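You operate a simulated robot arm through the tools that you are given. There is no shell and no other tool. Be economical: measure what you need, move in short steps, check, and stop when the job is done.

You run a simulated robot arm. Do the job below in one go: nothing can be reset, and whatever is moved stays where it is left.

## Task
Press the almond lever three times. Then take the brown straw and put it in the silver steel pail. Then put the yellow straw on the white paper cup. Then put the blue straw on the white-edged foil square. Then fetch the pressing board and set it on the silver drip tray. Then take the green bag on the top of the steel-topped table and put it away on the bag corner of the white table. Then put two of the coin rolls from the top of the steel-topped table in the floor of the big open carton. Then open the bin lid. Keep to this order. Set down upright: coin roll.

It is judged by the outcome, as a careful person would: the job done as asked, and still so three seconds after it is handed in. It fails if anything else is knocked over, pushed out of place, dropped, spilled or broken. A push-on lid holds only when it is set on centred and level and pressed home; a screw cap is set on level and turned clockwise until tight.

## Robot
A 6-joint arm with a two-finger gripper on a trunk, on a base that drives. Base frame: it is fixed to the floor where the robot stands at the start and does not move with it; the origin is under the middle of the robot, x ahead of it, y to its left, z up; the surface under the hand at the start is at about z = 700. Lengths are in mm, angles in degrees, forces in N, time in s.
With the tool pointing down near the work surface it reaches from about 300 to 740 mm from the robot's upright axis, wherever it stands. Its first joint turns from -166.0 to 166.0 degrees. Places, roughly: almond lever [500, 0, 900]; bag corner of the white table (17x25 cm) [-1160, -3000, 920]; bin lid [-5300, -1900, 500]; blue straw (1x1x15 cm) [1500, -200, 900]; brown straw (1x1x15 cm) [1400, -100, 900]; coin roll [-4250, -3500, 750]; drip tray (20x34x7 cm) [-1800, 1300, 900]; floor of the big open carton [-3300, -1100, 900]; green bag [-4250, -4250, 750]; pressing board (17x13x7 cm) [-1900, -1400, 800]; steel pail (14x15x19 cm) [1300, 100, 900]; white paper cup (7x6x2 cm) [-3200, 600, 900]; white-edged foil square (6x6x1 cm) [-3100, 800, 900]; yellow straw (1x1x15 cm) [1400, -200, 900]. Payload 1.57 kg.
The tool frame sits at the grasp point between the pads (the TCP): z along the fingers, y along the line on which they close. The tips reach 21 mm beyond it. The gripper opens to 70 mm. The gripper's body begins 50 mm behind the TCP.
Orientation is told as [roll, pitch, yaw] about the base's x, y, z axes, in that order, counted from this pose: with the fingers straight down and closing along the base's y, the tool's x points along the base's -x, its y along +y and its z along -z.

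## Interface
- The arm moves only by the tool nudge_tool. Its argument "deltas" is a list of rows, each a list of 3 entries, a list of its own where there are three numbers: the shift along the tool's x, y, z in mm, then the turn, a rotation vector about the tool's x, y, z in degrees, then the opening, from 0 (shut) to 1 (fully open). In form: [[[dx, dy, dz], [ax, ay, az], claw], ...]. A call has 1 to 20 rows; each row shifts and turns the commanded pose from where the row before left it, along the tool's axes as they then stand. Each row takes 0.2 s and may step no farther than 50 mm and 8.6 degrees from the row before; otherwise, or with a gripper value out of range, the whole call is refused. Where a pose cannot be reached the arm comes as near as it can. A force on the tool above 40 N (or 10 N above the force at the start of the call, whichever is more), or a blocked arm, ends the call early, and 0.2 s more pass. The fingers move at their own pace and stop on an object; they squeeze with about 30 N. The grip force told is the motor's: it shows also when the fingers shut on nothing. Time passes only in rows, and 0.2 s behind the last, so rows that do not move let the fingers close. The reply holds the time, the measured pose of the TCP, the force on the tool along the base axes, the opening and the grip force, in the units named above and with some noise, with the torque about the TCP (base axes, N m) and any sound that the robot's microphone picked up, and new pictures: "views" is both (left out), scene, wrist or none.
- Cameras (640 x 400 px; columns grow to the right, rows downward): "scene" is now at [29.1, 131.5, 1504.7]; the picture's right is [-0.27, -0.96, 0.00], its down [-0.50, 0.14, -0.85] and it looks along [0.82, -0.23, -0.52] (base axes); focal length 268 px, centre (320, 200). "wrist" rides on the gripper at [79, 4, -81] in the tool frame; the picture's right is [-0.05, 1.00, 0.00], its down [-0.67, -0.04, -0.74] and it looks along [-0.74, -0.04, 0.67] (tool axes); focal length 256 px, centre (320, 200). There is no depth. A picture from a camera that has moved, and an enlarged one, comes with that camera's place and axes in the base frame and with its lens.
- roll_base(legs): drives the robot by 1 to 6 legs, each [ahead, left, turn to the left] in mm, mm and degrees, along the robot's own axes; the way and the turn of a leg run together, so that a leg with both is an arc; at most 1500 mm and 180 degrees a leg. The arm and the cameras ride along, it lands a little off, and it stops where it bumps. It gives what a move gives, and a new picture of the scene camera.
- head_to(pan, tilt): turns the head with the scene camera to pan (to the left, within 155 degrees either way) and tilt (down, from -29 to 69), counted from straight ahead of the robot. It gives what a move gives, and a new picture of the scene camera.
- enlarge(camera, box): a new picture of the part [left, top, right, bottom] of that camera's present view, enlarged. It takes no simulated time.
- finish_job(): hands the job in; it is judged then, once.

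Go step by step. Nothing tells you exact positions but the pictures and the camera data: compare them with the known pose of the tool, close in by small moves and look again before you grip or let go. The budget is 483 turns and 360 pictures, counting those below and the enlarged ones. Unless the task says otherwise, let go and move clear before handing in, and close with one line.

The tools are called by a JSON object that holds its "name" and its "arguments". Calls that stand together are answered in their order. nudge_tool: Moves the arm, as the interface text tells. Its arguments: {"type":"object","properties":{"deltas":{"type":"array","items":{"type":"array"}},"views":{"type":"string","enum":["both","scene","wrist","none"]}},"required":["deltas"]} The other tools are called the same way: roll_base (legs) drives the base; head_to (pan, tilt) turns the head that bears the scene camera; enlarge (camera, box) takes an enlarged picture of a part of a camera's view; finish_job () hands the job in.

At the start:

```text
t: 0.0
tool_pos: [390.7, 95.3, 1246.4]
tool_rot: [-0.1, 0.0, 0.0]
contact_force: [0.0, -0.7, 0.7]
ft_torque: [0.02, 0.02, 0.01]
grip_width: 70.0
grasp_force: 0.0
robot x, y, heading: [3.6, 2.2, -0.0]
head pan, tilt: [-15.6, 31.3]
```

scene: 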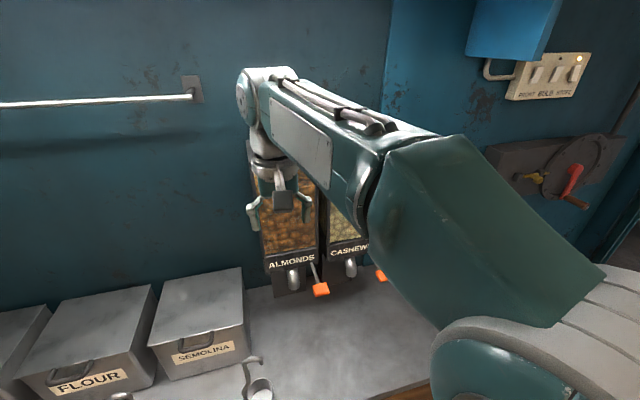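
wrist: 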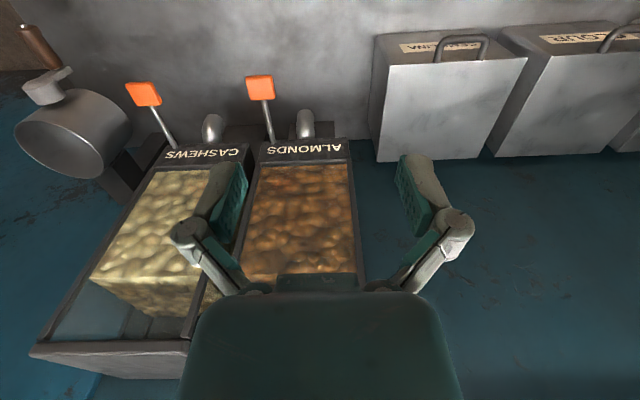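

The almond lever is the orange paddle under the ALMONDS hopper, and triangulating the two views puts it near (472, 5, 961). I'll zoom in before moving.

{"name": "enlarge", "arguments": {"camera": "scene", "box": [220, 220, 420, 345]}}

{"name": "enlarge", "arguments": {"camera": "wrist", "box": [180, 40, 380, 165]}}

```text
3.20 times, centred on (320, 282) of scene
camera zoom: at [29.1, 131.5, 1504.7], right [-0.27, -0.96, 0.0], down [-0.5, 0.14, -0.85], along [0.82, -0.23, -0.52], focal length 856 px, centre (320, -64)
```

zoom: 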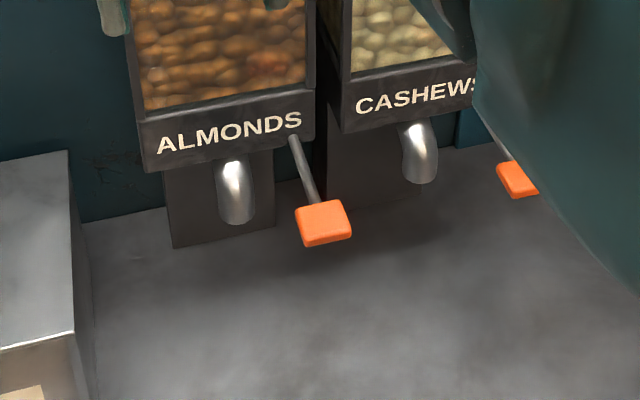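

```text
3.20 times, centred on (280, 102) of wrist
camera zoom: at [311.2, 100.2, 1327.6], right [0.05, 1.0, 0.0], down [0.67, -0.03, 0.74], along [0.74, -0.04, -0.67], focal length 819 px, centre (448, 512)
```

zoom: 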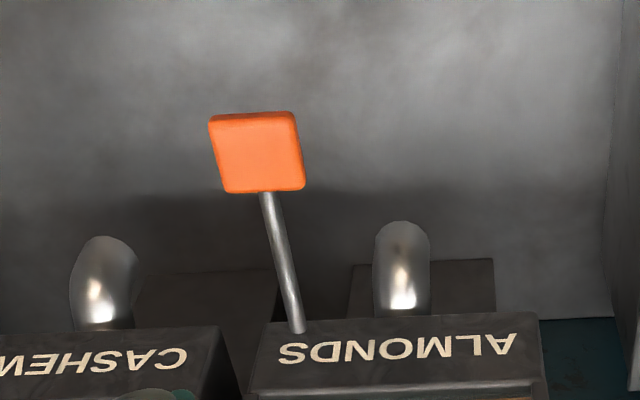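

The paddle sits about 90 mm clear of the hopper front, so a straight press down from above will work. I'll close the gripper and hover over it.

{"name": "nudge_tool", "arguments": {"deltas": [[[-12, -15, 38], [0, 0, 0], 0], [[-12, -15, 38], [0, 0, 0], 0], [[-12, -15, 38], [0, 0, 0], 0], [[-12, -15, 38], [0, 0, 0], 0], [[-12, -15, 38], [0, 0, 0], 0], [[-12, -15, 38], [0, 0, 0], 0], [[0, 0, 0], [0, 0, 0], 0]]}}

```text
t: 1.6
tool_pos: [459.4, 2.2, 1015.2]
tool_rot: [0.1, 0.0, 0.0]
contact_force: [-0.1, 0.6, 0.1]
ft_torque: [0.01, 0.01, 0.01]
grip_width: 0.2
grasp_force: 28.8
robot x, y, heading: [-4.4, -1.1, -0.0]
head pan, tilt: [-15.6, 31.3]
camera scene: at [29.7, 131.0, 1504.7], right [-0.27, -0.96, 0.0], down [-0.5, 0.14, -0.85], along [0.82, -0.23, -0.52], focal length 268 px, centre (320, 200)
camera wrist: at [379.8, 7.1, 1096.4], right [0.05, 1.0, 0.0], down [0.67, -0.04, 0.74], along [0.74, -0.04, -0.67], focal length 256 px, centre (320, 200)
```

scene: 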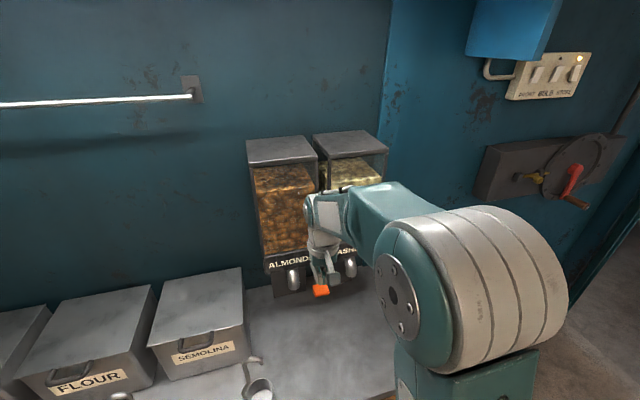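
wrist: 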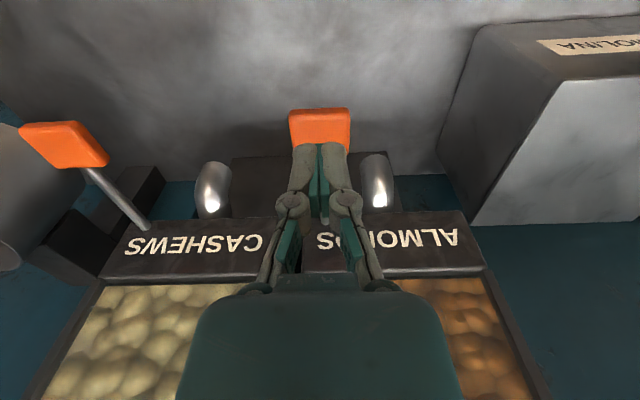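

The fingertips hover right over the paddle. I'll press down slowly to learn how far it travels and listen for a sound.

{"name": "nudge_tool", "arguments": {"deltas": [[[0, 0, 15], [0, 0, 0], 0], [[0, 0, 10], [0, 0, 0], 0], [[0, 0, 6], [0, 0, 0], 0], [[0, 0, 6], [0, 0, 0], 0], [[0, 0, 6], [0, 0, 0], 0], [[0, 0, 6], [0, 0, 0], 0]]}}

```text
t: 3.0
tool_pos: [462.8, 4.2, 968.9]
tool_rot: [0.0, 0.0, -0.1]
contact_force: [0.3, 0.6, 2.0]
ft_torque: [0.03, 0.01, 0.0]
grip_width: 6.2
grasp_force: 28.8
robot x, y, heading: [2.6, -1.3, -0.1]
head pan, tilt: [-15.6, 31.3]
camera scene: at [29.5, 131.3, 1504.7], right [-0.27, -0.96, 0.0], down [-0.5, 0.14, -0.85], along [0.82, -0.23, -0.52], focal length 268 px, centre (320, 200)
camera wrist: at [382.4, 8.5, 1050.2], right [0.05, 1.0, 0.0], down [0.67, -0.04, 0.74], along [0.74, -0.04, -0.67], focal length 256 px, centre (320, 200)
```

scene: 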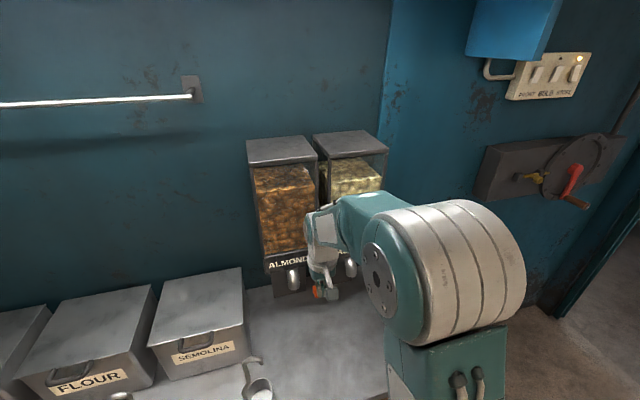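
wrist: 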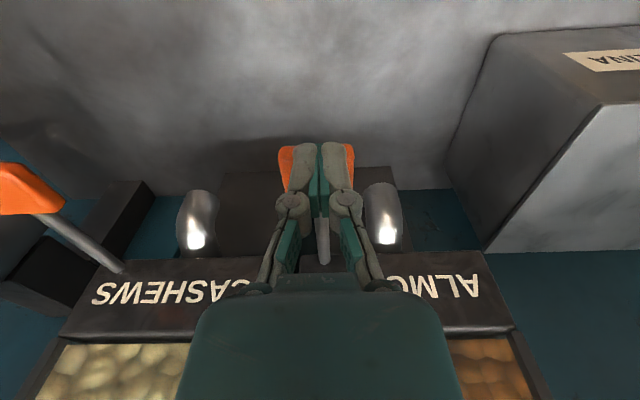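

The gripper opened to 6 mm, so the fingers are wedging over the stalk rather than pressing the paddle face. I'll lift off and check before moving toward the robot.

{"name": "nudge_tool", "arguments": {"deltas": [[[0, 0, -20], [0, 0, 0], 0], [[0, 0, -20], [0, 0, 0], 0], [[12, 0, 0], [0, 0, 0], 0], [[0, 0, 0], [0, 0, 0], 0]], "views": "wrist"}}

{"name": "enlarge", "arguments": {"camera": "scene", "box": [260, 220, 400, 308]}}

```text
t: 4.0
tool_pos: [450.6, 4.4, 1009.9]
tool_rot: [0.1, 0.1, 0.0]
contact_force: [-0.7, -0.2, -0.1]
ft_torque: [0.01, -0.02, -0.01]
grip_width: 0.1
grasp_force: 28.6
robot x, y, heading: [4.5, -2.0, -0.1]
head pan, tilt: [-15.6, 31.3]
camera wrist: at [370.3, 8.9, 1091.2], right [0.05, 1.0, 0.0], down [0.67, -0.04, 0.74], along [0.74, -0.04, -0.67], focal length 256 px, centre (320, 200)
```

wrist: 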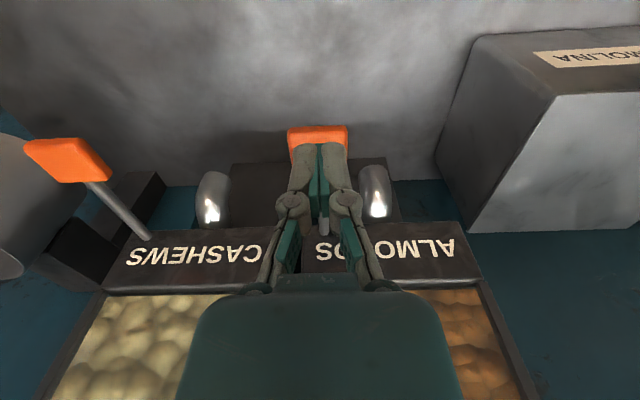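

```text
4.55 times, centred on (330, 264) of scene
camera zoom: at [29.5, 131.1, 1504.7], right [-0.27, -0.96, 0.0], down [-0.5, 0.14, -0.85], along [0.82, -0.23, -0.52], focal length 1216 px, centre (274, -91)
```

zoom: 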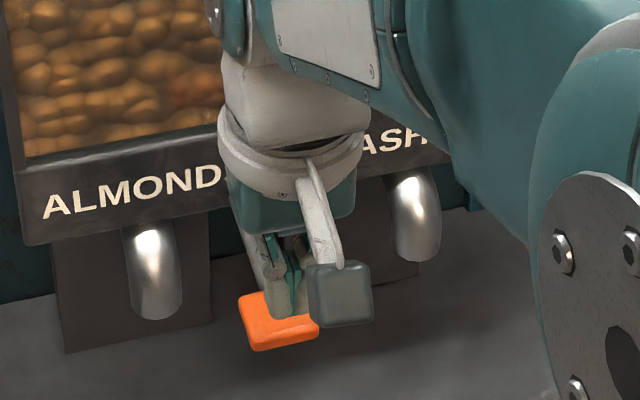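

Re-triangulating puts the paddle between x = 456 and 490, so its middle is near x = 472 and the top near z = 955. I'll move over the middle and press deeper.

{"name": "nudge_tool", "arguments": {"deltas": [[[-22, -2, 0], [0, 0, 0], 0], [[0, 0, 20], [0, 0, 0], 0], [[0, 0, 10], [0, 0, 0], 0], [[0, 0, 5], [0, 0, 0], 0], [[0, 0, 5], [0, 0, 0], 0], [[0, 0, 0], [0, 0, 0], 0]]}}

{"name": "enlarge", "arguments": {"camera": "scene", "box": [260, 220, 400, 308]}}

```text
t: 5.4
tool_pos: [472.5, 3.0, 971.2]
tool_rot: [0.0, 0.1, -0.1]
contact_force: [0.3, -0.2, 0.8]
ft_torque: [-0.03, 0.0, -0.01]
grip_width: 5.8
grasp_force: 28.5
robot x, y, heading: [-0.9, -2.1, -0.1]
head pan, tilt: [-15.6, 31.3]
camera scene: at [29.7, 131.1, 1504.7], right [-0.27, -0.96, 0.0], down [-0.5, 0.14, -0.85], along [0.82, -0.23, -0.52], focal length 268 px, centre (320, 200)
camera wrist: at [393.3, 6.8, 1051.7], right [0.05, 1.0, 0.0], down [0.67, -0.04, 0.74], along [0.74, -0.04, -0.67], focal length 256 px, centre (320, 200)
```

scene: 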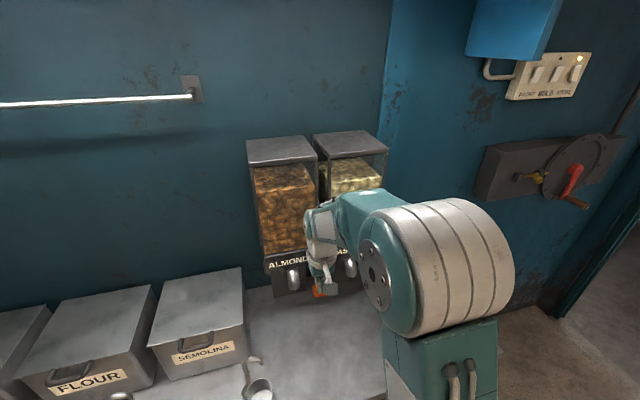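
wrist: 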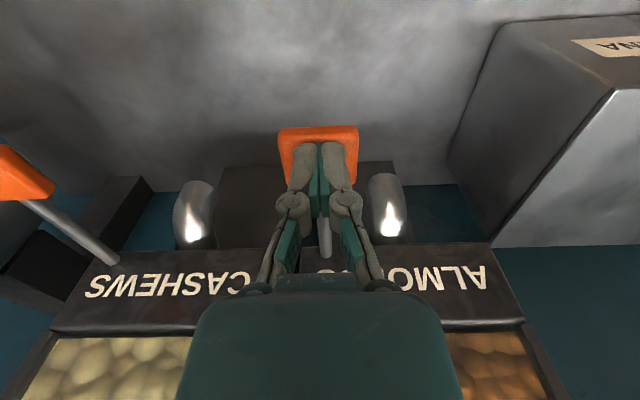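

```text
4.55 times, centred on (330, 264) of scene
camera zoom: at [29.7, 131.1, 1504.7], right [-0.27, -0.96, 0.0], down [-0.5, 0.14, -0.85], along [0.82, -0.23, -0.52], focal length 1216 px, centre (274, -91)
```

zoom: 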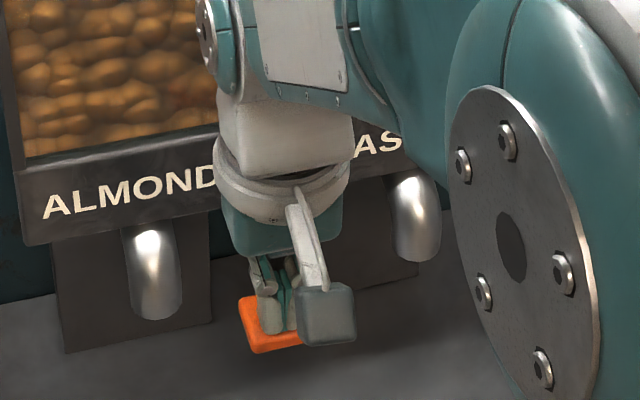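

The fingers now rest on the middle of the paddle with light contact. I'll keep pressing deeper.

{"name": "nudge_tool", "arguments": {"deltas": [[[0, 0, 5], [0, 0, 0], 0], [[0, 0, 5], [0, 0, 0], 0], [[0, 0, 5], [0, 0, 0], 0], [[0, 0, 5], [0, 0, 0], 0]]}}

```text
t: 6.4
tool_pos: [472.4, 2.6, 951.0]
tool_rot: [0.0, 0.1, 0.0]
contact_force: [-1.9, -2.0, 6.3]
ft_torque: [-0.05, 0.02, -0.03]
grip_width: 6.2
grasp_force: 28.4
robot x, y, heading: [-2.4, -1.9, 0.2]
head pan, tilt: [-15.6, 31.3]
camera scene: at [29.1, 130.5, 1504.8], right [-0.27, -0.96, 0.0], down [-0.5, 0.14, -0.85], along [0.82, -0.23, -0.52], focal length 268 px, centre (320, 200)
camera wrist: at [392.8, 7.4, 1031.3], right [0.05, 1.0, 0.0], down [0.67, -0.04, 0.74], along [0.74, -0.04, -0.67], focal length 256 px, centre (320, 200)
```

scene: 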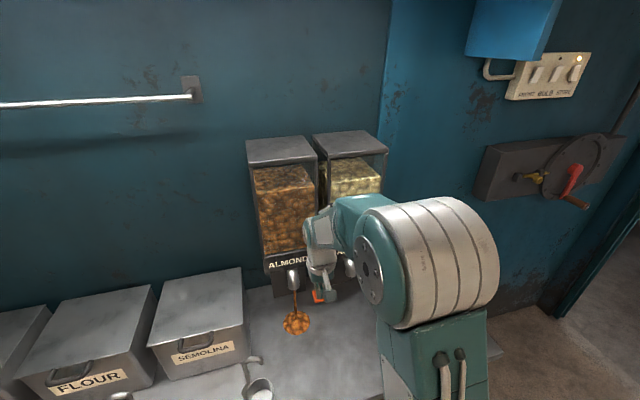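
wrist: 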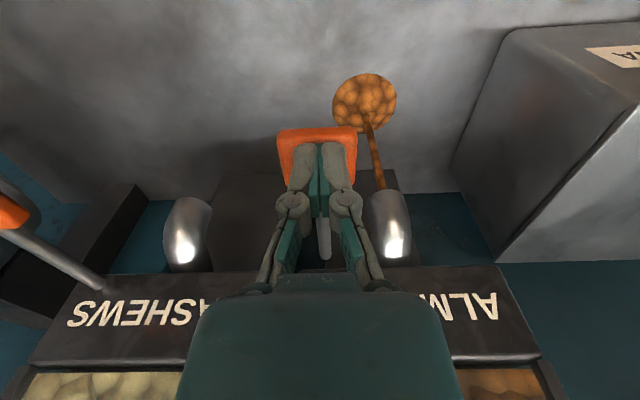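

Almonds poured, so that is press one. I'll release fully and check the lever springs back.

{"name": "nudge_tool", "arguments": {"deltas": [[[0, 0, -25], [0, 0, 0], 0], [[0, 0, -25], [0, 0, 0], 0], [[0, 0, 0], [0, 0, 0], 0], [[0, 0, 0], [0, 0, 0], 0]], "views": "wrist"}}

{"name": "nudge_tool", "arguments": {"deltas": [[[0, 0, 20], [0, 0, 0], 0], [[0, 0, 10], [0, 0, 0], 0], [[0, 0, 5], [0, 0, 0], 0], [[0, 0, 5], [0, 0, 0], 0], [[0, 0, 5], [0, 0, 0], 0], [[0, 0, 5], [0, 0, 0], 0]], "views": "wrist"}}

```text
t: 7.4
tool_pos: [472.3, 2.1, 1000.9]
tool_rot: [-0.1, 0.1, -0.1]
contact_force: [0.2, 0.1, -0.2]
ft_torque: [-0.02, 0.02, -0.02]
grip_width: 0.2
grasp_force: 28.5
robot x, y, heading: [2.1, 2.2, 0.0]
head pan, tilt: [-15.6, 31.3]
camera wrist: at [392.0, 6.8, 1080.6], right [0.05, 1.0, 0.0], down [0.67, -0.04, 0.74], along [0.74, -0.04, -0.67], focal length 256 px, centre (320, 200)
```

wrist: 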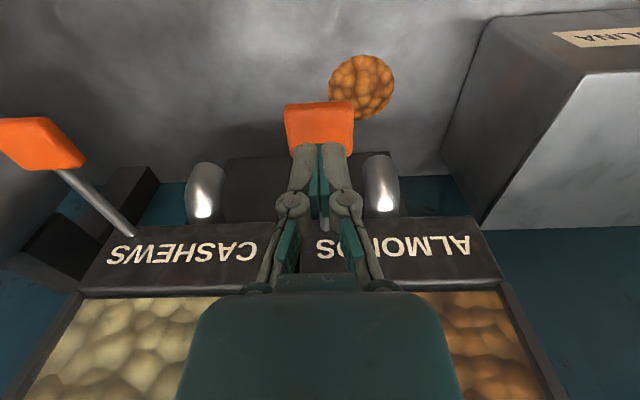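

```text
t: 8.8
tool_pos: [472.1, 3.1, 950.4]
tool_rot: [-0.1, 0.0, 0.0]
contact_force: [-2.5, 0.7, 10.7]
ft_torque: [-0.04, 0.06, -0.02]
grip_width: 6.2
grasp_force: 28.8
robot x, y, heading: [1.2, 2.0, -0.2]
head pan, tilt: [-15.6, 31.3]
camera wrist: at [392.3, 7.3, 1030.8], right [0.05, 1.0, 0.0], down [0.67, -0.04, 0.75], along [0.74, -0.04, -0.67], focal length 256 px, centre (320, 200)
```

wrist: 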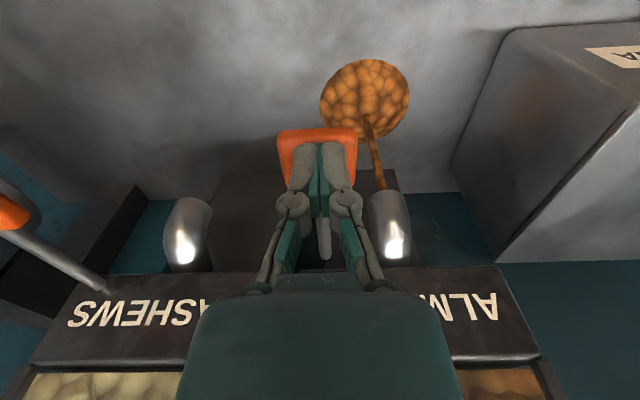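

Press two poured. I'll release and press a third time in the same way.

{"name": "nudge_tool", "arguments": {"deltas": [[[0, 0, -25], [0, 0, 0], 0], [[0, 0, -25], [0, 0, 0], 0], [[0, 0, 0], [0, 0, 0], 0], [[0, 0, 0], [0, 0, 0], 0]], "views": "none"}}

{"name": "nudge_tool", "arguments": {"deltas": [[[0, 0, 20], [0, 0, 0], 0], [[0, 0, 10], [0, 0, 0], 0], [[0, 0, 5], [0, 0, 0], 0], [[0, 0, 5], [0, 0, 0], 0], [[0, 0, 5], [0, 0, 0], 0], [[0, 0, 5], [0, 0, 0], 0]], "views": "wrist"}}

{"name": "nudge_tool", "arguments": {"deltas": [[[0, 0, -25], [0, 0, 0], 0], [[0, 0, -25], [0, 0, 0], 0], [[0, 0, -40], [0, 0, 0], 0], [[20, 0, -40], [0, 0, 0], 0], [[20, 0, -40], [0, 0, 0], 0], [[20, 0, -40], [0, 0, 0], 0], [[0, 0, -40], [0, 0, 0], 0]], "views": "wrist"}}

{"name": "head_to", "arguments": {"pan": 10, "tilt": 15}}

{"name": "head_to", "arguments": {"pan": -60, "tilt": 15}}

```text
t: 9.8
tool_pos: [471.8, 1.6, 999.0]
tool_rot: [0.0, 0.1, -0.1]
contact_force: [-0.2, -0.4, -0.4]
ft_torque: [0.01, 0.01, -0.01]
grip_width: 0.2
grasp_force: 28.8
robot x, y, heading: [1.8, -4.1, 0.0]
head pan, tilt: [-15.6, 31.3]
```

```text
t: 11.2
tool_pos: [474.6, 2.7, 950.8]
tool_rot: [-0.1, -0.1, 0.1]
contact_force: [1.3, -0.4, 8.2]
ft_torque: [-0.02, 0.01, -0.01]
grip_width: 6.0
grasp_force: 28.6
robot x, y, heading: [-1.5, -0.2, -0.1]
head pan, tilt: [-15.6, 31.3]
camera wrist: at [394.0, 7.4, 1030.9], right [0.05, 1.0, 0.0], down [0.67, -0.04, 0.75], along [0.74, -0.04, -0.67], focal length 256 px, centre (320, 200)
```

wrist: 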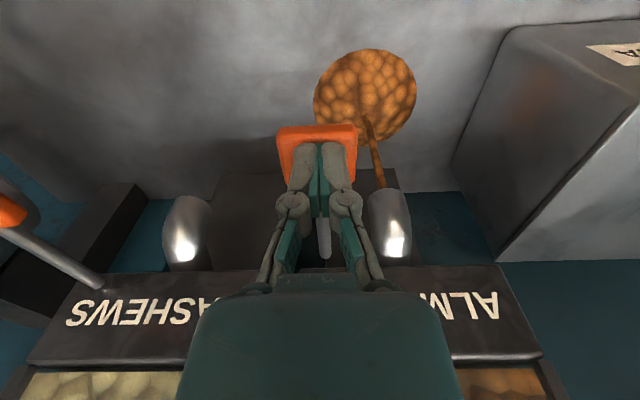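

```text
t: 12.8
tool_pos: [411.0, 3.3, 1197.4]
tool_rot: [0.0, 0.2, 0.1]
contact_force: [-0.6, -0.1, -0.3]
ft_torque: [-0.03, 0.03, 0.0]
grip_width: 0.0
grasp_force: 28.9
robot x, y, heading: [2.1, -1.0, 0.1]
head pan, tilt: [-15.6, 31.3]
camera wrist: at [330.0, 8.2, 1278.2], right [0.05, 1.0, 0.0], down [0.67, -0.04, 0.74], along [0.74, -0.04, -0.67], focal length 256 px, centre (320, 200)
```

wrist: 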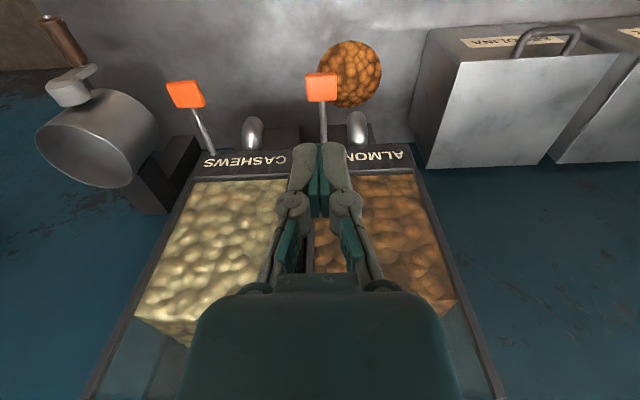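

```text
t: 13.7
tool_pos: [409.5, 3.7, 1197.3]
tool_rot: [0.0, 0.0, 0.0]
contact_force: [0.6, -0.5, 1.0]
ft_torque: [0.03, 0.01, 0.03]
grip_width: 0.0
grasp_force: 28.8
robot x, y, heading: [2.0, 0.9, -0.2]
head pan, tilt: [10.0, 15.0]
camera scene: at [34.6, 171.5, 1530.9], right [0.17, -0.98, 0.0], down [-0.26, -0.05, -0.97], along [0.95, 0.17, -0.26], focal length 268 px, centre (320, 200)
```

scene: 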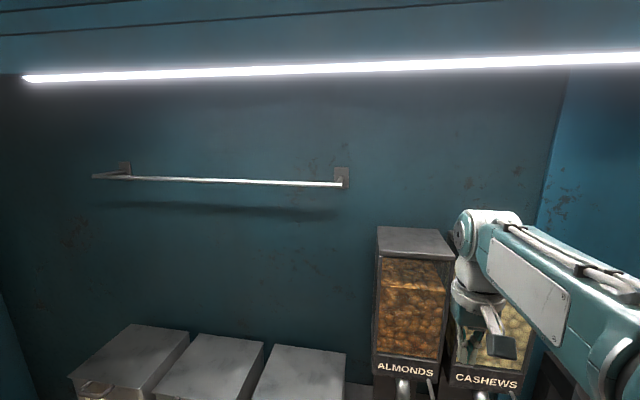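

```text
t: 15.1
tool_pos: [410.8, 4.5, 1196.5]
tool_rot: [-0.1, 0.0, -0.1]
contact_force: [0.3, 0.7, -0.5]
ft_torque: [-0.01, 0.04, -0.02]
grip_width: 0.0
grasp_force: 28.2
robot x, y, heading: [0.5, -2.0, 0.1]
head pan, tilt: [-60.0, 15.0]
camera scene: at [-10.6, 74.5, 1531.1], right [-0.87, -0.5, 0.0], down [-0.13, 0.22, -0.97], along [0.48, -0.84, -0.26], focal length 268 px, centre (320, 200)
```

scene: 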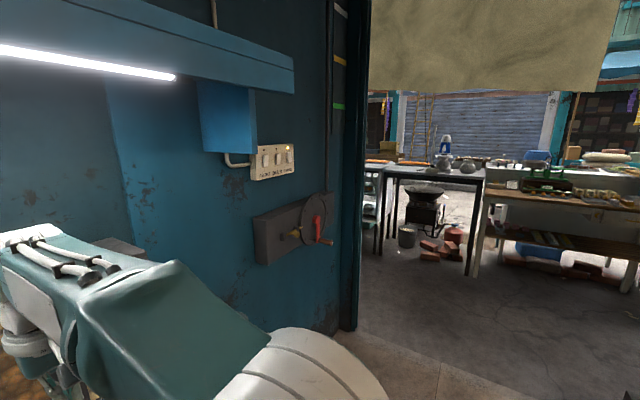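

Three presses are done. The straws are beyond the wall ahead, so I'll survey the surroundings before driving.

{"name": "head_to", "arguments": {"pan": -110, "tilt": 18}}

{"name": "head_to", "arguments": {"pan": -155, "tilt": 18}}

{"name": "head_to", "arguments": {"pan": 150, "tilt": 18}}

{"name": "head_to", "arguments": {"pan": 80, "tilt": 18}}

```text
t: 16.3
tool_pos: [410.5, 3.2, 1196.1]
tool_rot: [0.0, 0.0, 0.0]
contact_force: [-0.6, -0.4, 0.1]
ft_torque: [0.02, -0.01, -0.01]
grip_width: 0.0
grasp_force: 28.9
robot x, y, heading: [3.9, 2.6, 0.0]
head pan, tilt: [-110.0, 18.0]
camera scene: at [-89.2, 67.6, 1526.3], right [-0.94, 0.34, 0.0], down [0.1, 0.29, -0.95], along [-0.32, -0.89, -0.31], focal length 268 px, centre (320, 200)
```

scene: 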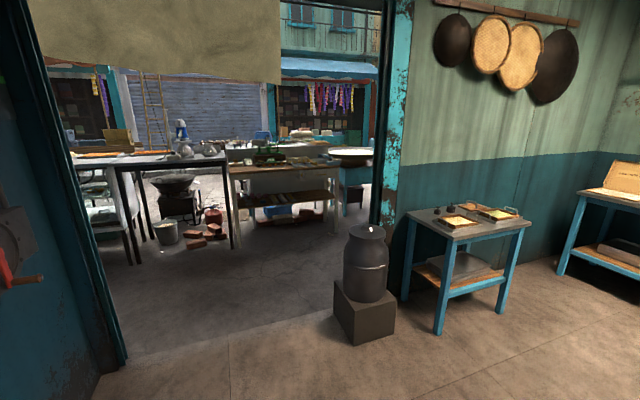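

```text
t: 17.4
tool_pos: [410.1, 3.2, 1196.4]
tool_rot: [0.0, -0.1, 0.0]
contact_force: [-0.4, -0.4, 0.2]
ft_torque: [-0.03, -0.02, -0.03]
grip_width: 0.1
grasp_force: 28.1
robot x, y, heading: [-2.6, 1.1, 0.0]
head pan, tilt: [-154.7, 18.0]
camera scene: at [-141.7, 115.4, 1526.3], right [-0.43, 0.9, 0.0], down [0.28, 0.13, -0.95], along [-0.86, -0.41, -0.31], focal length 268 px, centre (320, 200)
```

scene: 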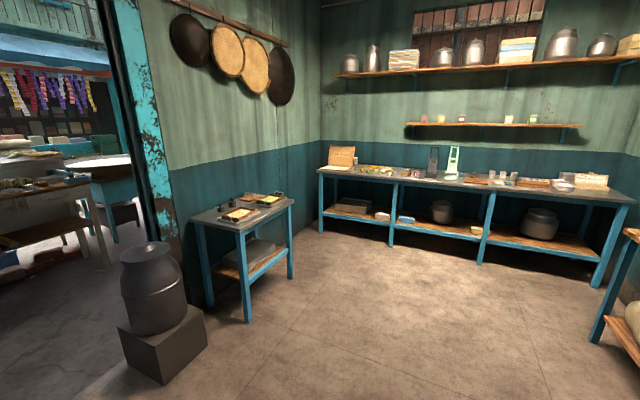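

```text
t: 21.6
tool_pos: [410.7, 3.6, 1196.9]
tool_rot: [0.0, -0.1, 0.0]
contact_force: [0.0, -0.1, -0.9]
ft_torque: [0.0, 0.01, 0.0]
grip_width: 0.0
grasp_force: 28.7
robot x, y, heading: [-2.3, -0.9, 0.0]
head pan, tilt: [150.0, 18.0]
camera scene: at [-138.2, 202.0, 1526.2], right [0.5, 0.87, 0.0], down [0.27, -0.16, -0.95], along [-0.82, 0.48, -0.31], focal length 268 px, centre (320, 200)
```

scene: 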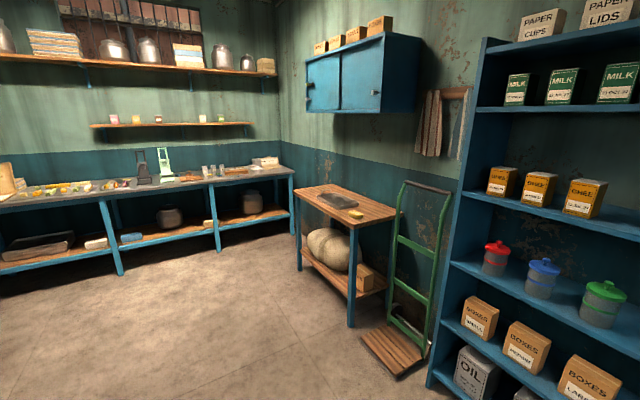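

```text
t: 23.0
tool_pos: [412.1, 4.2, 1197.4]
tool_rot: [0.0, 0.0, -0.1]
contact_force: [-0.6, 0.1, -0.7]
ft_torque: [-0.01, -0.01, 0.03]
grip_width: 0.1
grasp_force: 28.7
robot x, y, heading: [0.4, 2.9, 0.5]
head pan, tilt: [80.0, 18.0]
camera scene: at [-41.2, 247.3, 1526.1], right [0.98, -0.17, 0.0], down [-0.05, -0.31, -0.95], along [0.16, 0.94, -0.31], focal length 268 px, centre (320, 200)
```

scene: 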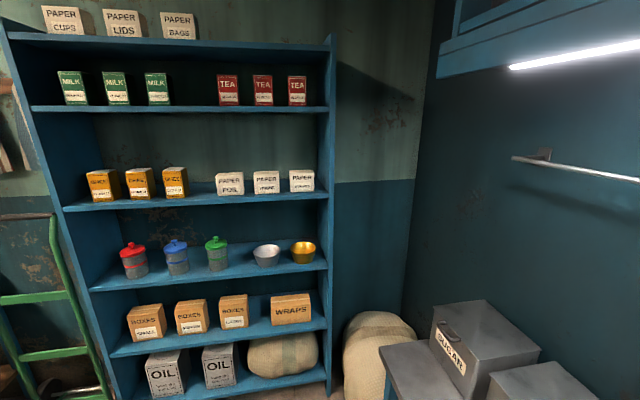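

There is a doorway to the right between about x = -750 and x = 590, and the straws should be on the other side of the wall ahead. I'll back off, slide right toward the doorway, and look.

{"name": "roll_base", "arguments": {"legs": [[-250, 0, 0], [0, -1300, 0], [0, -1000, 0]]}}

{"name": "head_to", "arguments": {"pan": -20, "tilt": 18}}

{"name": "head_to", "arguments": {"pan": -70, "tilt": 18}}

```text
t: 35.8
tool_pos: [141.3, -2307.4, 1197.7]
tool_rot: [0.0, 0.0, -0.5]
contact_force: [0.4, 0.1, -0.1]
ft_torque: [-0.02, 0.01, 0.04]
grip_width: 0.0
grasp_force: 28.4
robot x, y, heading: [-268.7, -2307.6, -0.1]
head pan, tilt: [80.0, 18.0]
camera scene: at [-308.5, -2059.0, 1525.8], right [0.98, -0.18, 0.0], down [-0.06, -0.31, -0.95], along [0.17, 0.93, -0.31], focal length 268 px, centre (320, 200)
```

scene: 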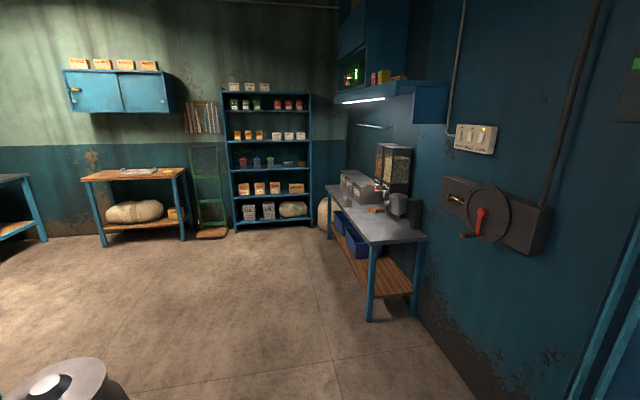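

```text
t: 37.5
tool_pos: [140.1, -2308.1, 1198.0]
tool_rot: [0.0, 0.0, -0.4]
contact_force: [-0.9, -0.2, -0.1]
ft_torque: [-0.04, 0.01, -0.02]
grip_width: 0.2
grasp_force: 28.8
robot x, y, heading: [-265.7, -2308.9, -0.2]
head pan, tilt: [-20.0, 18.0]
camera scene: at [-237.9, -2185.0, 1526.1], right [-0.35, -0.94, 0.0], down [-0.29, 0.11, -0.95], along [0.89, -0.33, -0.31], focal length 268 px, centre (320, 200)
```

scene: 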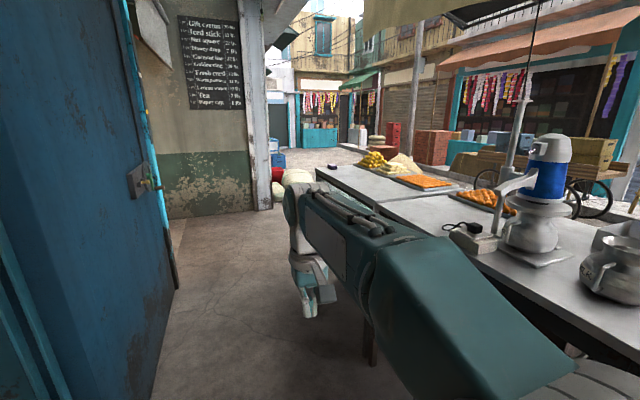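

```text
t: 38.7
tool_pos: [140.4, -2307.0, 1197.4]
tool_rot: [0.0, -0.1, -0.3]
contact_force: [-0.2, 0.1, -1.0]
ft_torque: [-0.02, 0.0, -0.03]
grip_width: 0.0
grasp_force: 28.6
robot x, y, heading: [-269.9, -2307.4, -0.4]
head pan, tilt: [-70.0, 18.0]
camera scene: at [-294.1, -2240.5, 1526.2], right [-0.94, -0.34, 0.0], down [-0.1, 0.29, -0.95], along [0.32, -0.9, -0.31], focal length 268 px, centre (320, 200)
```

scene: 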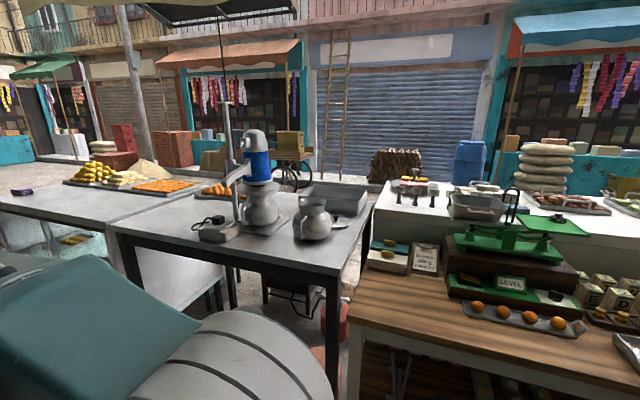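

I'm in the alley, with a blue wall on the left running to about x = 2130 and food tables on the right. The straws should be in a room beyond the blue wall, so I'll drive ahead and look left.

{"name": "roll_base", "arguments": {"legs": [[1400, 0, 0]]}}

{"name": "head_to", "arguments": {"pan": 40, "tilt": 15}}

{"name": "head_to", "arguments": {"pan": 110, "tilt": 15}}

```text
t: 45.7
tool_pos: [1550.5, -2301.8, 1196.5]
tool_rot: [0.0, 0.0, 0.6]
contact_force: [0.0, 0.1, 0.1]
ft_torque: [0.02, -0.02, 0.04]
grip_width: 0.0
grasp_force: 29.0
robot x, y, heading: [1142.0, -2305.9, 0.2]
head pan, tilt: [-70.0, 18.0]
camera scene: at [1114.7, -2240.0, 1526.2], right [-0.94, -0.35, 0.0], down [-0.11, 0.29, -0.95], along [0.33, -0.89, -0.31], focal length 268 px, centre (320, 200)
```

scene: 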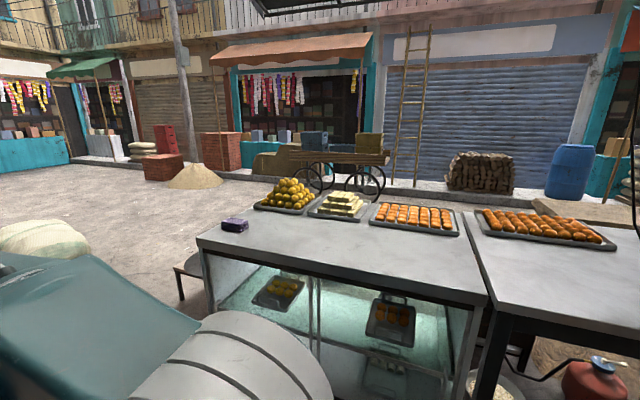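

```text
t: 47.6
tool_pos: [1551.0, -2300.8, 1196.8]
tool_rot: [-0.1, 0.0, 0.4]
contact_force: [0.4, 0.6, -0.6]
ft_torque: [0.01, 0.03, -0.02]
grip_width: 0.0
grasp_force: 27.9
robot x, y, heading: [1138.4, -2307.5, 0.5]
head pan, tilt: [40.0, 15.0]
camera scene: at [1153.1, -2091.9, 1531.0], right [0.65, -0.76, 0.0], down [-0.2, -0.17, -0.97], along [0.73, 0.63, -0.26], focal length 268 px, centre (320, 200)
```

scene: 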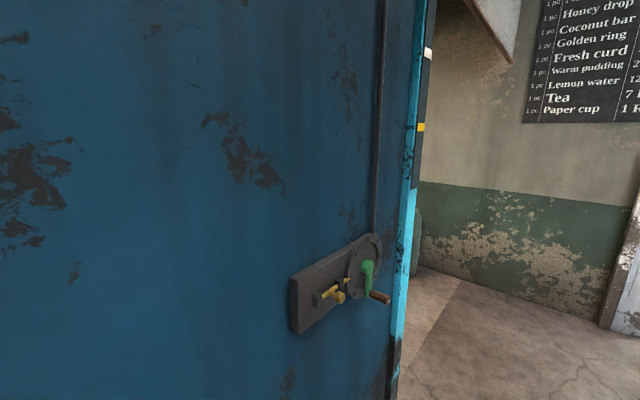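

```text
t: 49.0
tool_pos: [1551.3, -2300.6, 1197.6]
tool_rot: [0.1, 0.1, 0.5]
contact_force: [-0.5, -0.3, -0.3]
ft_torque: [0.02, -0.04, 0.0]
grip_width: 0.0
grasp_force: 28.5
robot x, y, heading: [1142.5, -2306.9, 0.7]
head pan, tilt: [110.0, 15.0]
camera scene: at [1049.4, -2065.0, 1531.0], right [0.94, 0.35, 0.0], down [0.09, -0.24, -0.97], along [-0.34, 0.9, -0.26], focal length 268 px, centre (320, 200)
```

scene: 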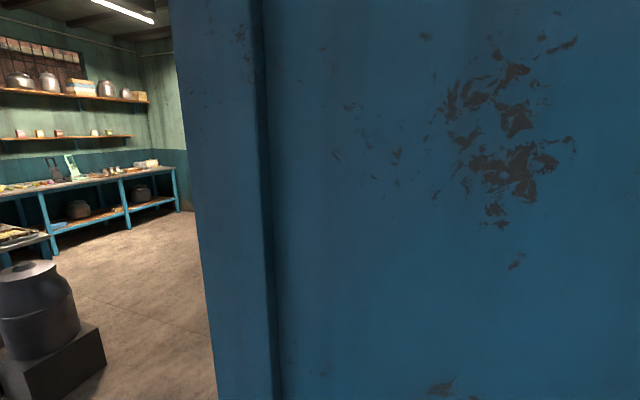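

The blue wall ends near x = 2300, with an opening beyond it. I'll drive further ahead and look left again.

{"name": "roll_base", "arguments": {"legs": [[1450, 0, 0], [350, 0, 0]]}}

{"name": "head_to", "arguments": {"pan": 90, "tilt": 15}}

{"name": "head_to", "arguments": {"pan": 130, "tilt": 15}}

```text
t: 58.2
tool_pos: [3385.0, -2354.7, 1197.3]
tool_rot: [0.0, 0.1, -2.0]
contact_force: [-0.5, 0.2, 0.8]
ft_torque: [0.01, -0.04, 0.02]
grip_width: 0.0
grasp_force: 28.3
robot x, y, heading: [2971.0, -2342.0, -2.1]
head pan, tilt: [110.0, 15.0]
camera scene: at [2892.8, -2098.3, 1531.0], right [0.95, 0.31, 0.0], down [0.08, -0.25, -0.97], along [-0.3, 0.92, -0.26], focal length 268 px, centre (320, 200)
```

scene: 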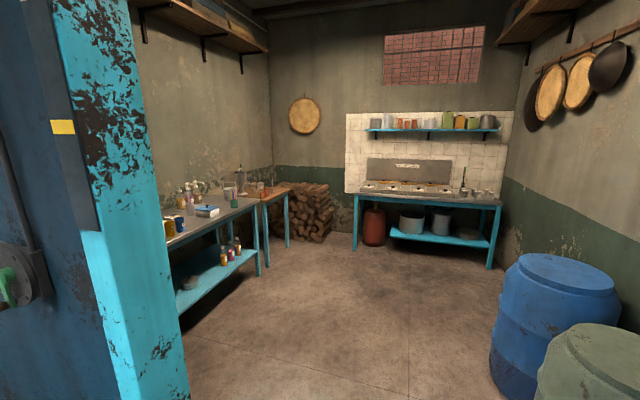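

```text
t: 59.1
tool_pos: [3383.0, -2354.5, 1198.3]
tool_rot: [0.0, 0.0, -1.9]
contact_force: [-0.1, -0.6, 0.2]
ft_torque: [0.02, 0.0, 0.0]
grip_width: 0.0
grasp_force: 29.2
robot x, y, heading: [2975.2, -2344.6, -2.0]
head pan, tilt: [90.0, 15.0]
camera scene: at [2924.9, -2093.7, 1531.0], right [1.0, -0.03, 0.0], down [-0.01, -0.26, -0.97], along [0.03, 0.97, -0.26], focal length 268 px, centre (320, 200)
```

scene: 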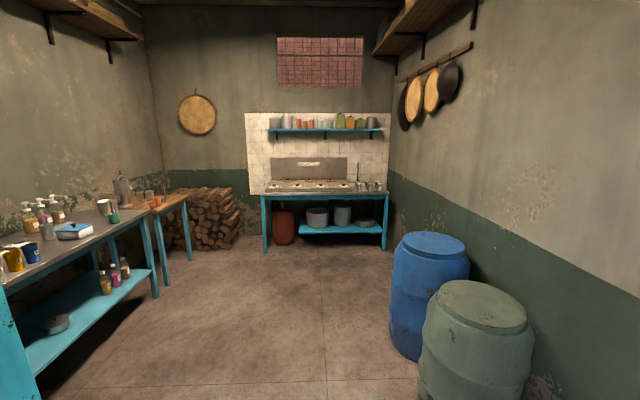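

```text
t: 60.1
tool_pos: [3384.1, -2356.1, 1197.9]
tool_rot: [0.1, 0.1, -2.0]
contact_force: [-1.3, 0.4, 1.1]
ft_torque: [0.02, 0.04, -0.01]
grip_width: 0.3
grasp_force: 28.2
robot x, y, heading: [2972.6, -2343.4, -1.9]
head pan, tilt: [130.0, 15.0]
camera scene: at [2864.3, -2113.5, 1531.1], right [0.79, 0.62, 0.0], down [0.16, -0.2, -0.97], along [-0.59, 0.76, -0.26], focal length 268 px, centre (320, 200)
```

scene: 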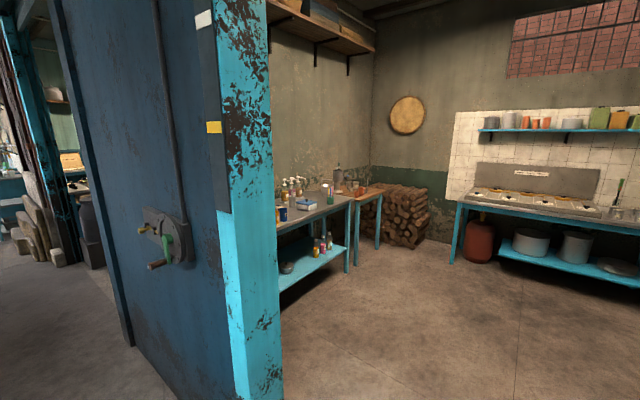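

The straw room is through this opening, with a work table along the wall on its left (x below about 1600). I'll drive in, turn to face that wall, and look.

{"name": "roll_base", "arguments": {"legs": [[-130, 0, 2], [0, 1400, 0], [0, 600, 0], [0, 0, 178]]}}

{"name": "head_to", "arguments": {"pan": 0, "tilt": 20}}

```text
t: 78.2
tool_pos: [2449.2, -367.4, 1197.9]
tool_rot: [0.0, 0.0, 179.4]
contact_force: [-0.1, 0.1, -0.4]
ft_torque: [0.01, 0.04, 0.03]
grip_width: 0.0
grasp_force: 28.8
robot x, y, heading: [2859.7, -369.6, 179.3]
head pan, tilt: [130.0, 15.0]
camera scene: at [2976.9, -594.3, 1531.1], right [-0.77, -0.63, 0.0], down [-0.16, 0.2, -0.97], along [0.61, -0.75, -0.26], focal length 268 px, centre (320, 200)
```

scene: 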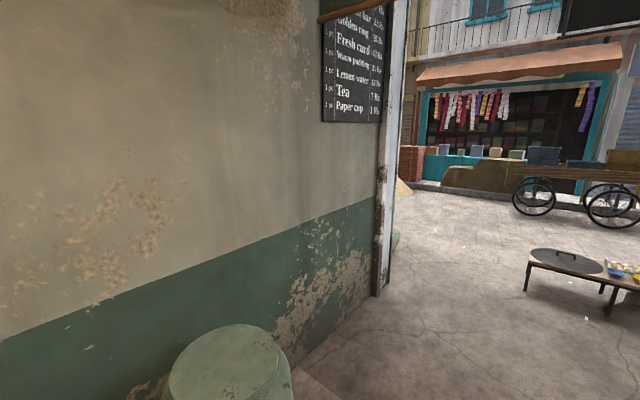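

```text
t: 80.3
tool_pos: [2448.8, -366.1, 1197.9]
tool_rot: [0.1, -0.1, 179.4]
contact_force: [-0.1, 0.5, 0.6]
ft_torque: [0.04, -0.04, -0.02]
grip_width: 0.0
grasp_force: 28.8
robot x, y, heading: [2858.2, -364.6, 179.5]
head pan, tilt: [0.0, 20.0]
camera scene: at [2824.5, -521.1, 1522.9], right [0.01, 1.0, 0.0], down [0.34, 0.0, -0.94], along [-0.94, 0.01, -0.34], focal length 268 px, centre (320, 200)
```

scene: 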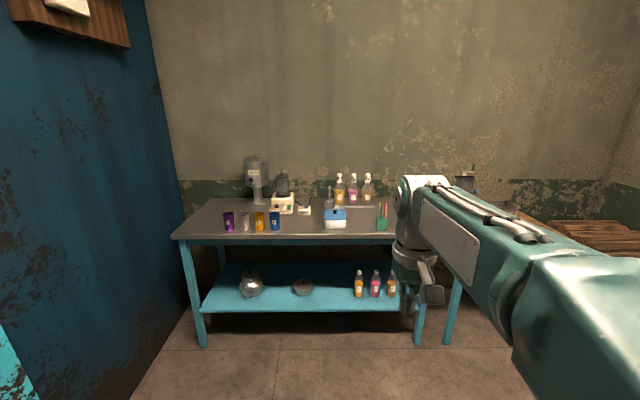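

A green holder with straws stands near (1400, -130) on the table. I'll drive up to the table so it's within reach.

{"name": "roll_base", "arguments": {"legs": [[400, 270, 0], [400, 0, 0]]}}

{"name": "head_to", "arguments": {"pan": 10, "tilt": 35}}

```text
t: 85.3
tool_pos: [1638.4, -612.5, 1197.8]
tool_rot: [0.0, 0.0, 178.7]
contact_force: [-0.2, 0.0, 0.6]
ft_torque: [0.02, -0.04, -0.03]
grip_width: 0.0
grasp_force: 28.6
robot x, y, heading: [2050.8, -618.9, 178.6]
head pan, tilt: [0.0, 20.0]
camera scene: at [2011.7, -772.4, 1522.9], right [0.02, 1.0, 0.0], down [0.34, -0.01, -0.94], along [-0.94, 0.02, -0.34], focal length 268 px, centre (320, 200)
```

scene: 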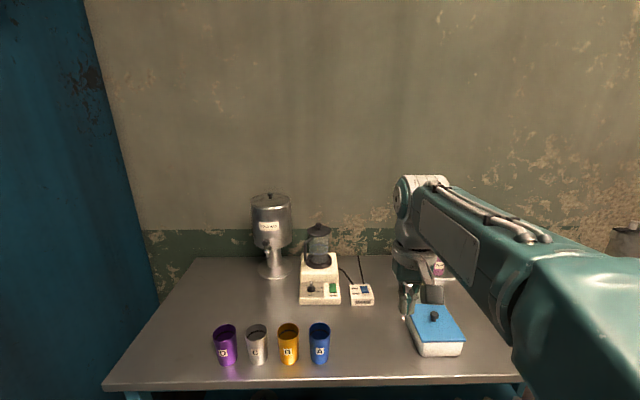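

```text
t: 86.1
tool_pos: [1637.5, -612.2, 1198.3]
tool_rot: [-0.1, 0.0, 178.6]
contact_force: [-0.6, 1.3, -0.2]
ft_torque: [-0.04, 0.0, 0.0]
grip_width: 0.0
grasp_force: 28.5
robot x, y, heading: [2045.5, -621.9, 178.7]
head pan, tilt: [10.0, 35.0]
camera scene: at [2017.7, -787.8, 1499.1], right [-0.15, 0.99, 0.0], down [0.57, 0.09, -0.82], along [-0.81, -0.12, -0.57], focal length 268 px, centre (320, 200)
```

scene: 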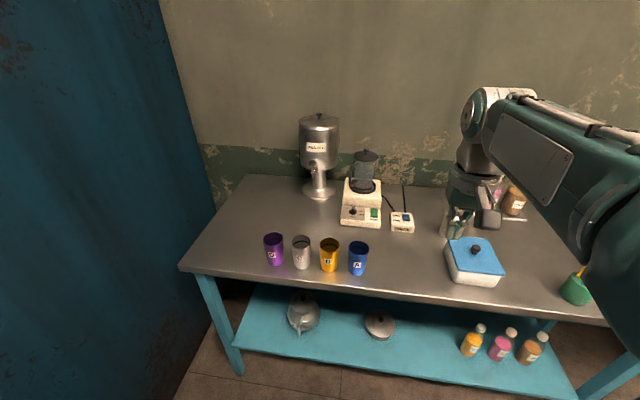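

I went the wrong way sideways, so I'll slide right 560 mm to line up with the straws.

{"name": "roll_base", "arguments": {"legs": [[0, -560, 1.3]]}}

{"name": "head_to", "arguments": {"pan": -5, "tilt": 40}}

{"name": "enlarge", "arguments": {"camera": "wrist", "box": [0, 0, 640, 400]}}

```text
t: 89.3
tool_pos: [1643.4, -58.9, 1197.8]
tool_rot: [-0.2, 0.0, -179.9]
contact_force: [0.3, 0.5, 0.0]
ft_torque: [0.03, 0.04, -0.01]
grip_width: 0.1
grasp_force: 28.6
robot x, y, heading: [2052.3, -52.0, -180.2]
head pan, tilt: [10.0, 35.0]
camera scene: at [2027.6, -225.3, 1498.5], right [-0.18, 0.98, 0.0], down [0.57, 0.1, -0.82], along [-0.81, -0.14, -0.57], focal length 268 px, centre (320, 200)
```

scene: 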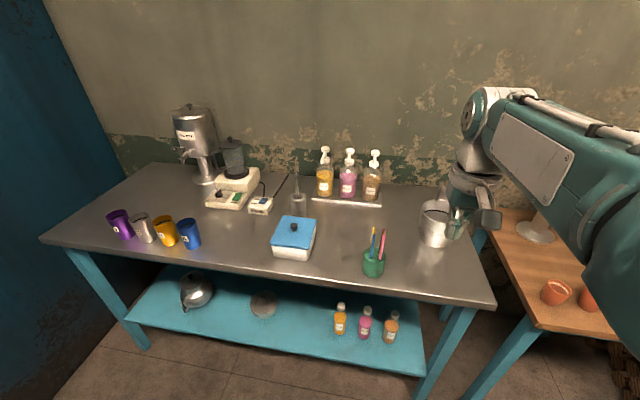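

```text
t: 90.1
tool_pos: [1644.8, -57.5, 1197.5]
tool_rot: [-0.1, 0.0, -179.9]
contact_force: [0.0, -0.4, 1.5]
ft_torque: [-0.02, 0.03, 0.01]
grip_width: 0.0
grasp_force: 28.6
robot x, y, heading: [2054.9, -50.8, -180.1]
head pan, tilt: [-5.0, 40.0]
camera scene: at [2029.6, -200.0, 1491.4], right [0.08, 1.0, 0.0], down [0.64, -0.05, -0.77], along [-0.76, 0.07, -0.64], focal length 268 px, centre (320, 200)
```

scene: 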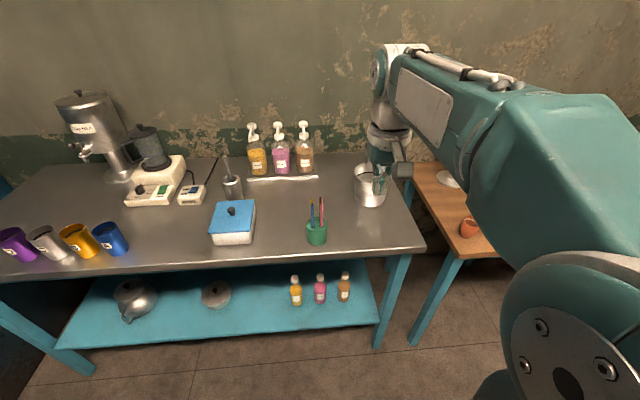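

```text
1.00 times, centred on (320, 200) of wrist (not enlarged: the box is as wide or as high as the picture)
camera zoom: at [1722.6, -60.6, 1277.8], right [-0.05, -1.0, 0.0], down [-0.67, 0.03, 0.74], along [-0.74, 0.04, -0.67], focal length 256 px, centre (320, 200)
```

zoom: 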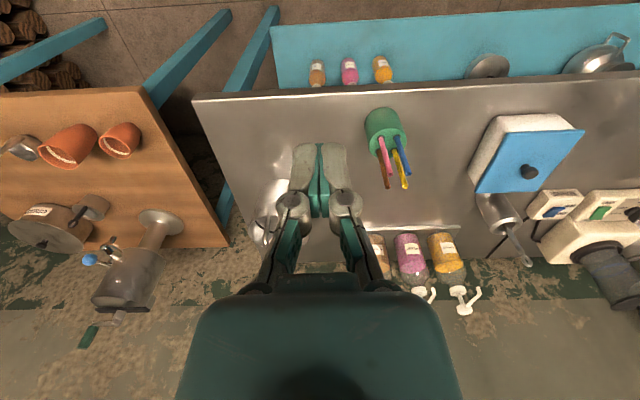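

The straw holder's rim is near (1481, -157, 922), with brown, pink, yellow and blue straws leaning out of it. I'll move the hand over that line with the gripper open for a closer look.

{"name": "nudge_tool", "arguments": {"deltas": [[[0, 33, 0], [0, 0, 0], 1], [[0, 33, 10], [0, 0, 0], 1], [[0, 33, 20], [0, 0, 0], 1], [[0, 0, 20], [0, 0, 0], 1], [[0, 0, 0], [0, 0, 0], 1]], "views": "wrist"}}

{"name": "enlarge", "arguments": {"camera": "wrist", "box": [220, 100, 420, 225]}}

{"name": "enlarge", "arguments": {"camera": "scene", "box": [257, 160, 417, 260]}}

```text
t: 91.3
tool_pos: [1644.7, -152.3, 1144.9]
tool_rot: [0.1, 0.0, -180.0]
contact_force: [-0.2, -0.6, 0.0]
ft_torque: [-0.04, 0.02, -0.01]
grip_width: 70.0
grasp_force: 0.1
robot x, y, heading: [2057.6, -50.0, -180.1]
head pan, tilt: [-5.0, 40.0]
camera wrist: at [1723.1, -157.2, 1226.3], right [-0.05, -1.0, 0.0], down [-0.67, 0.03, 0.74], along [-0.74, 0.04, -0.67], focal length 256 px, centre (320, 200)
```

wrist: 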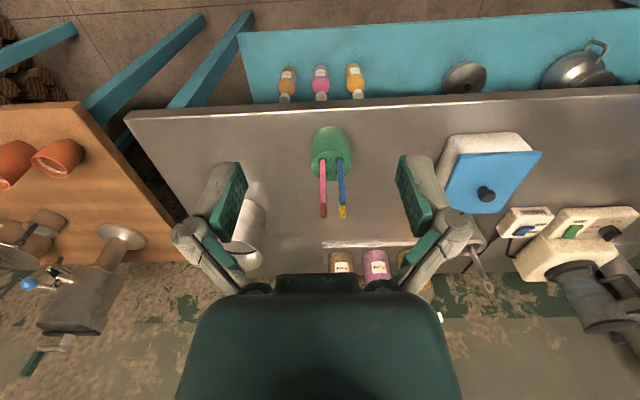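

```text
3.20 times, centred on (320, 162) of wrist
camera zoom: at [1723.1, -157.2, 1226.3], right [-0.05, -1.0, 0.0], down [-0.67, 0.03, 0.74], along [-0.74, 0.04, -0.67], focal length 819 px, centre (320, 320)
```

zoom: 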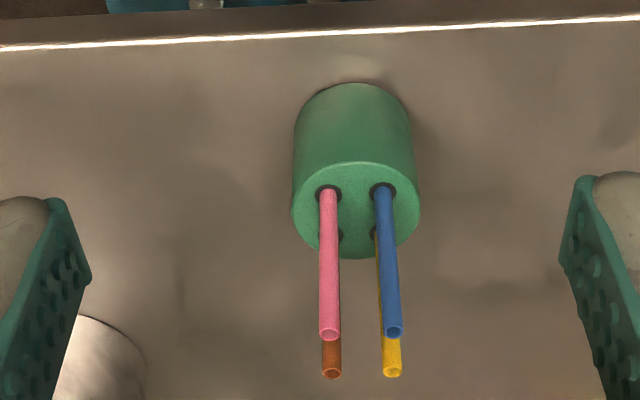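

```text
4.00 times, centred on (337, 210) of scene
camera zoom: at [2029.6, -198.7, 1491.4], right [0.09, 1.0, 0.0], down [0.64, -0.05, -0.77], along [-0.76, 0.07, -0.64], focal length 1070 px, centre (252, 160)
```

zoom: 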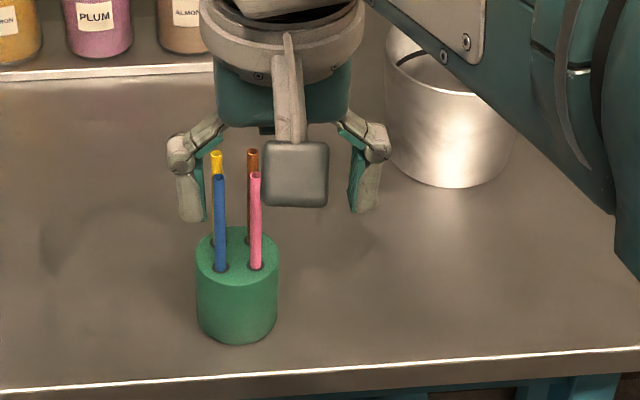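

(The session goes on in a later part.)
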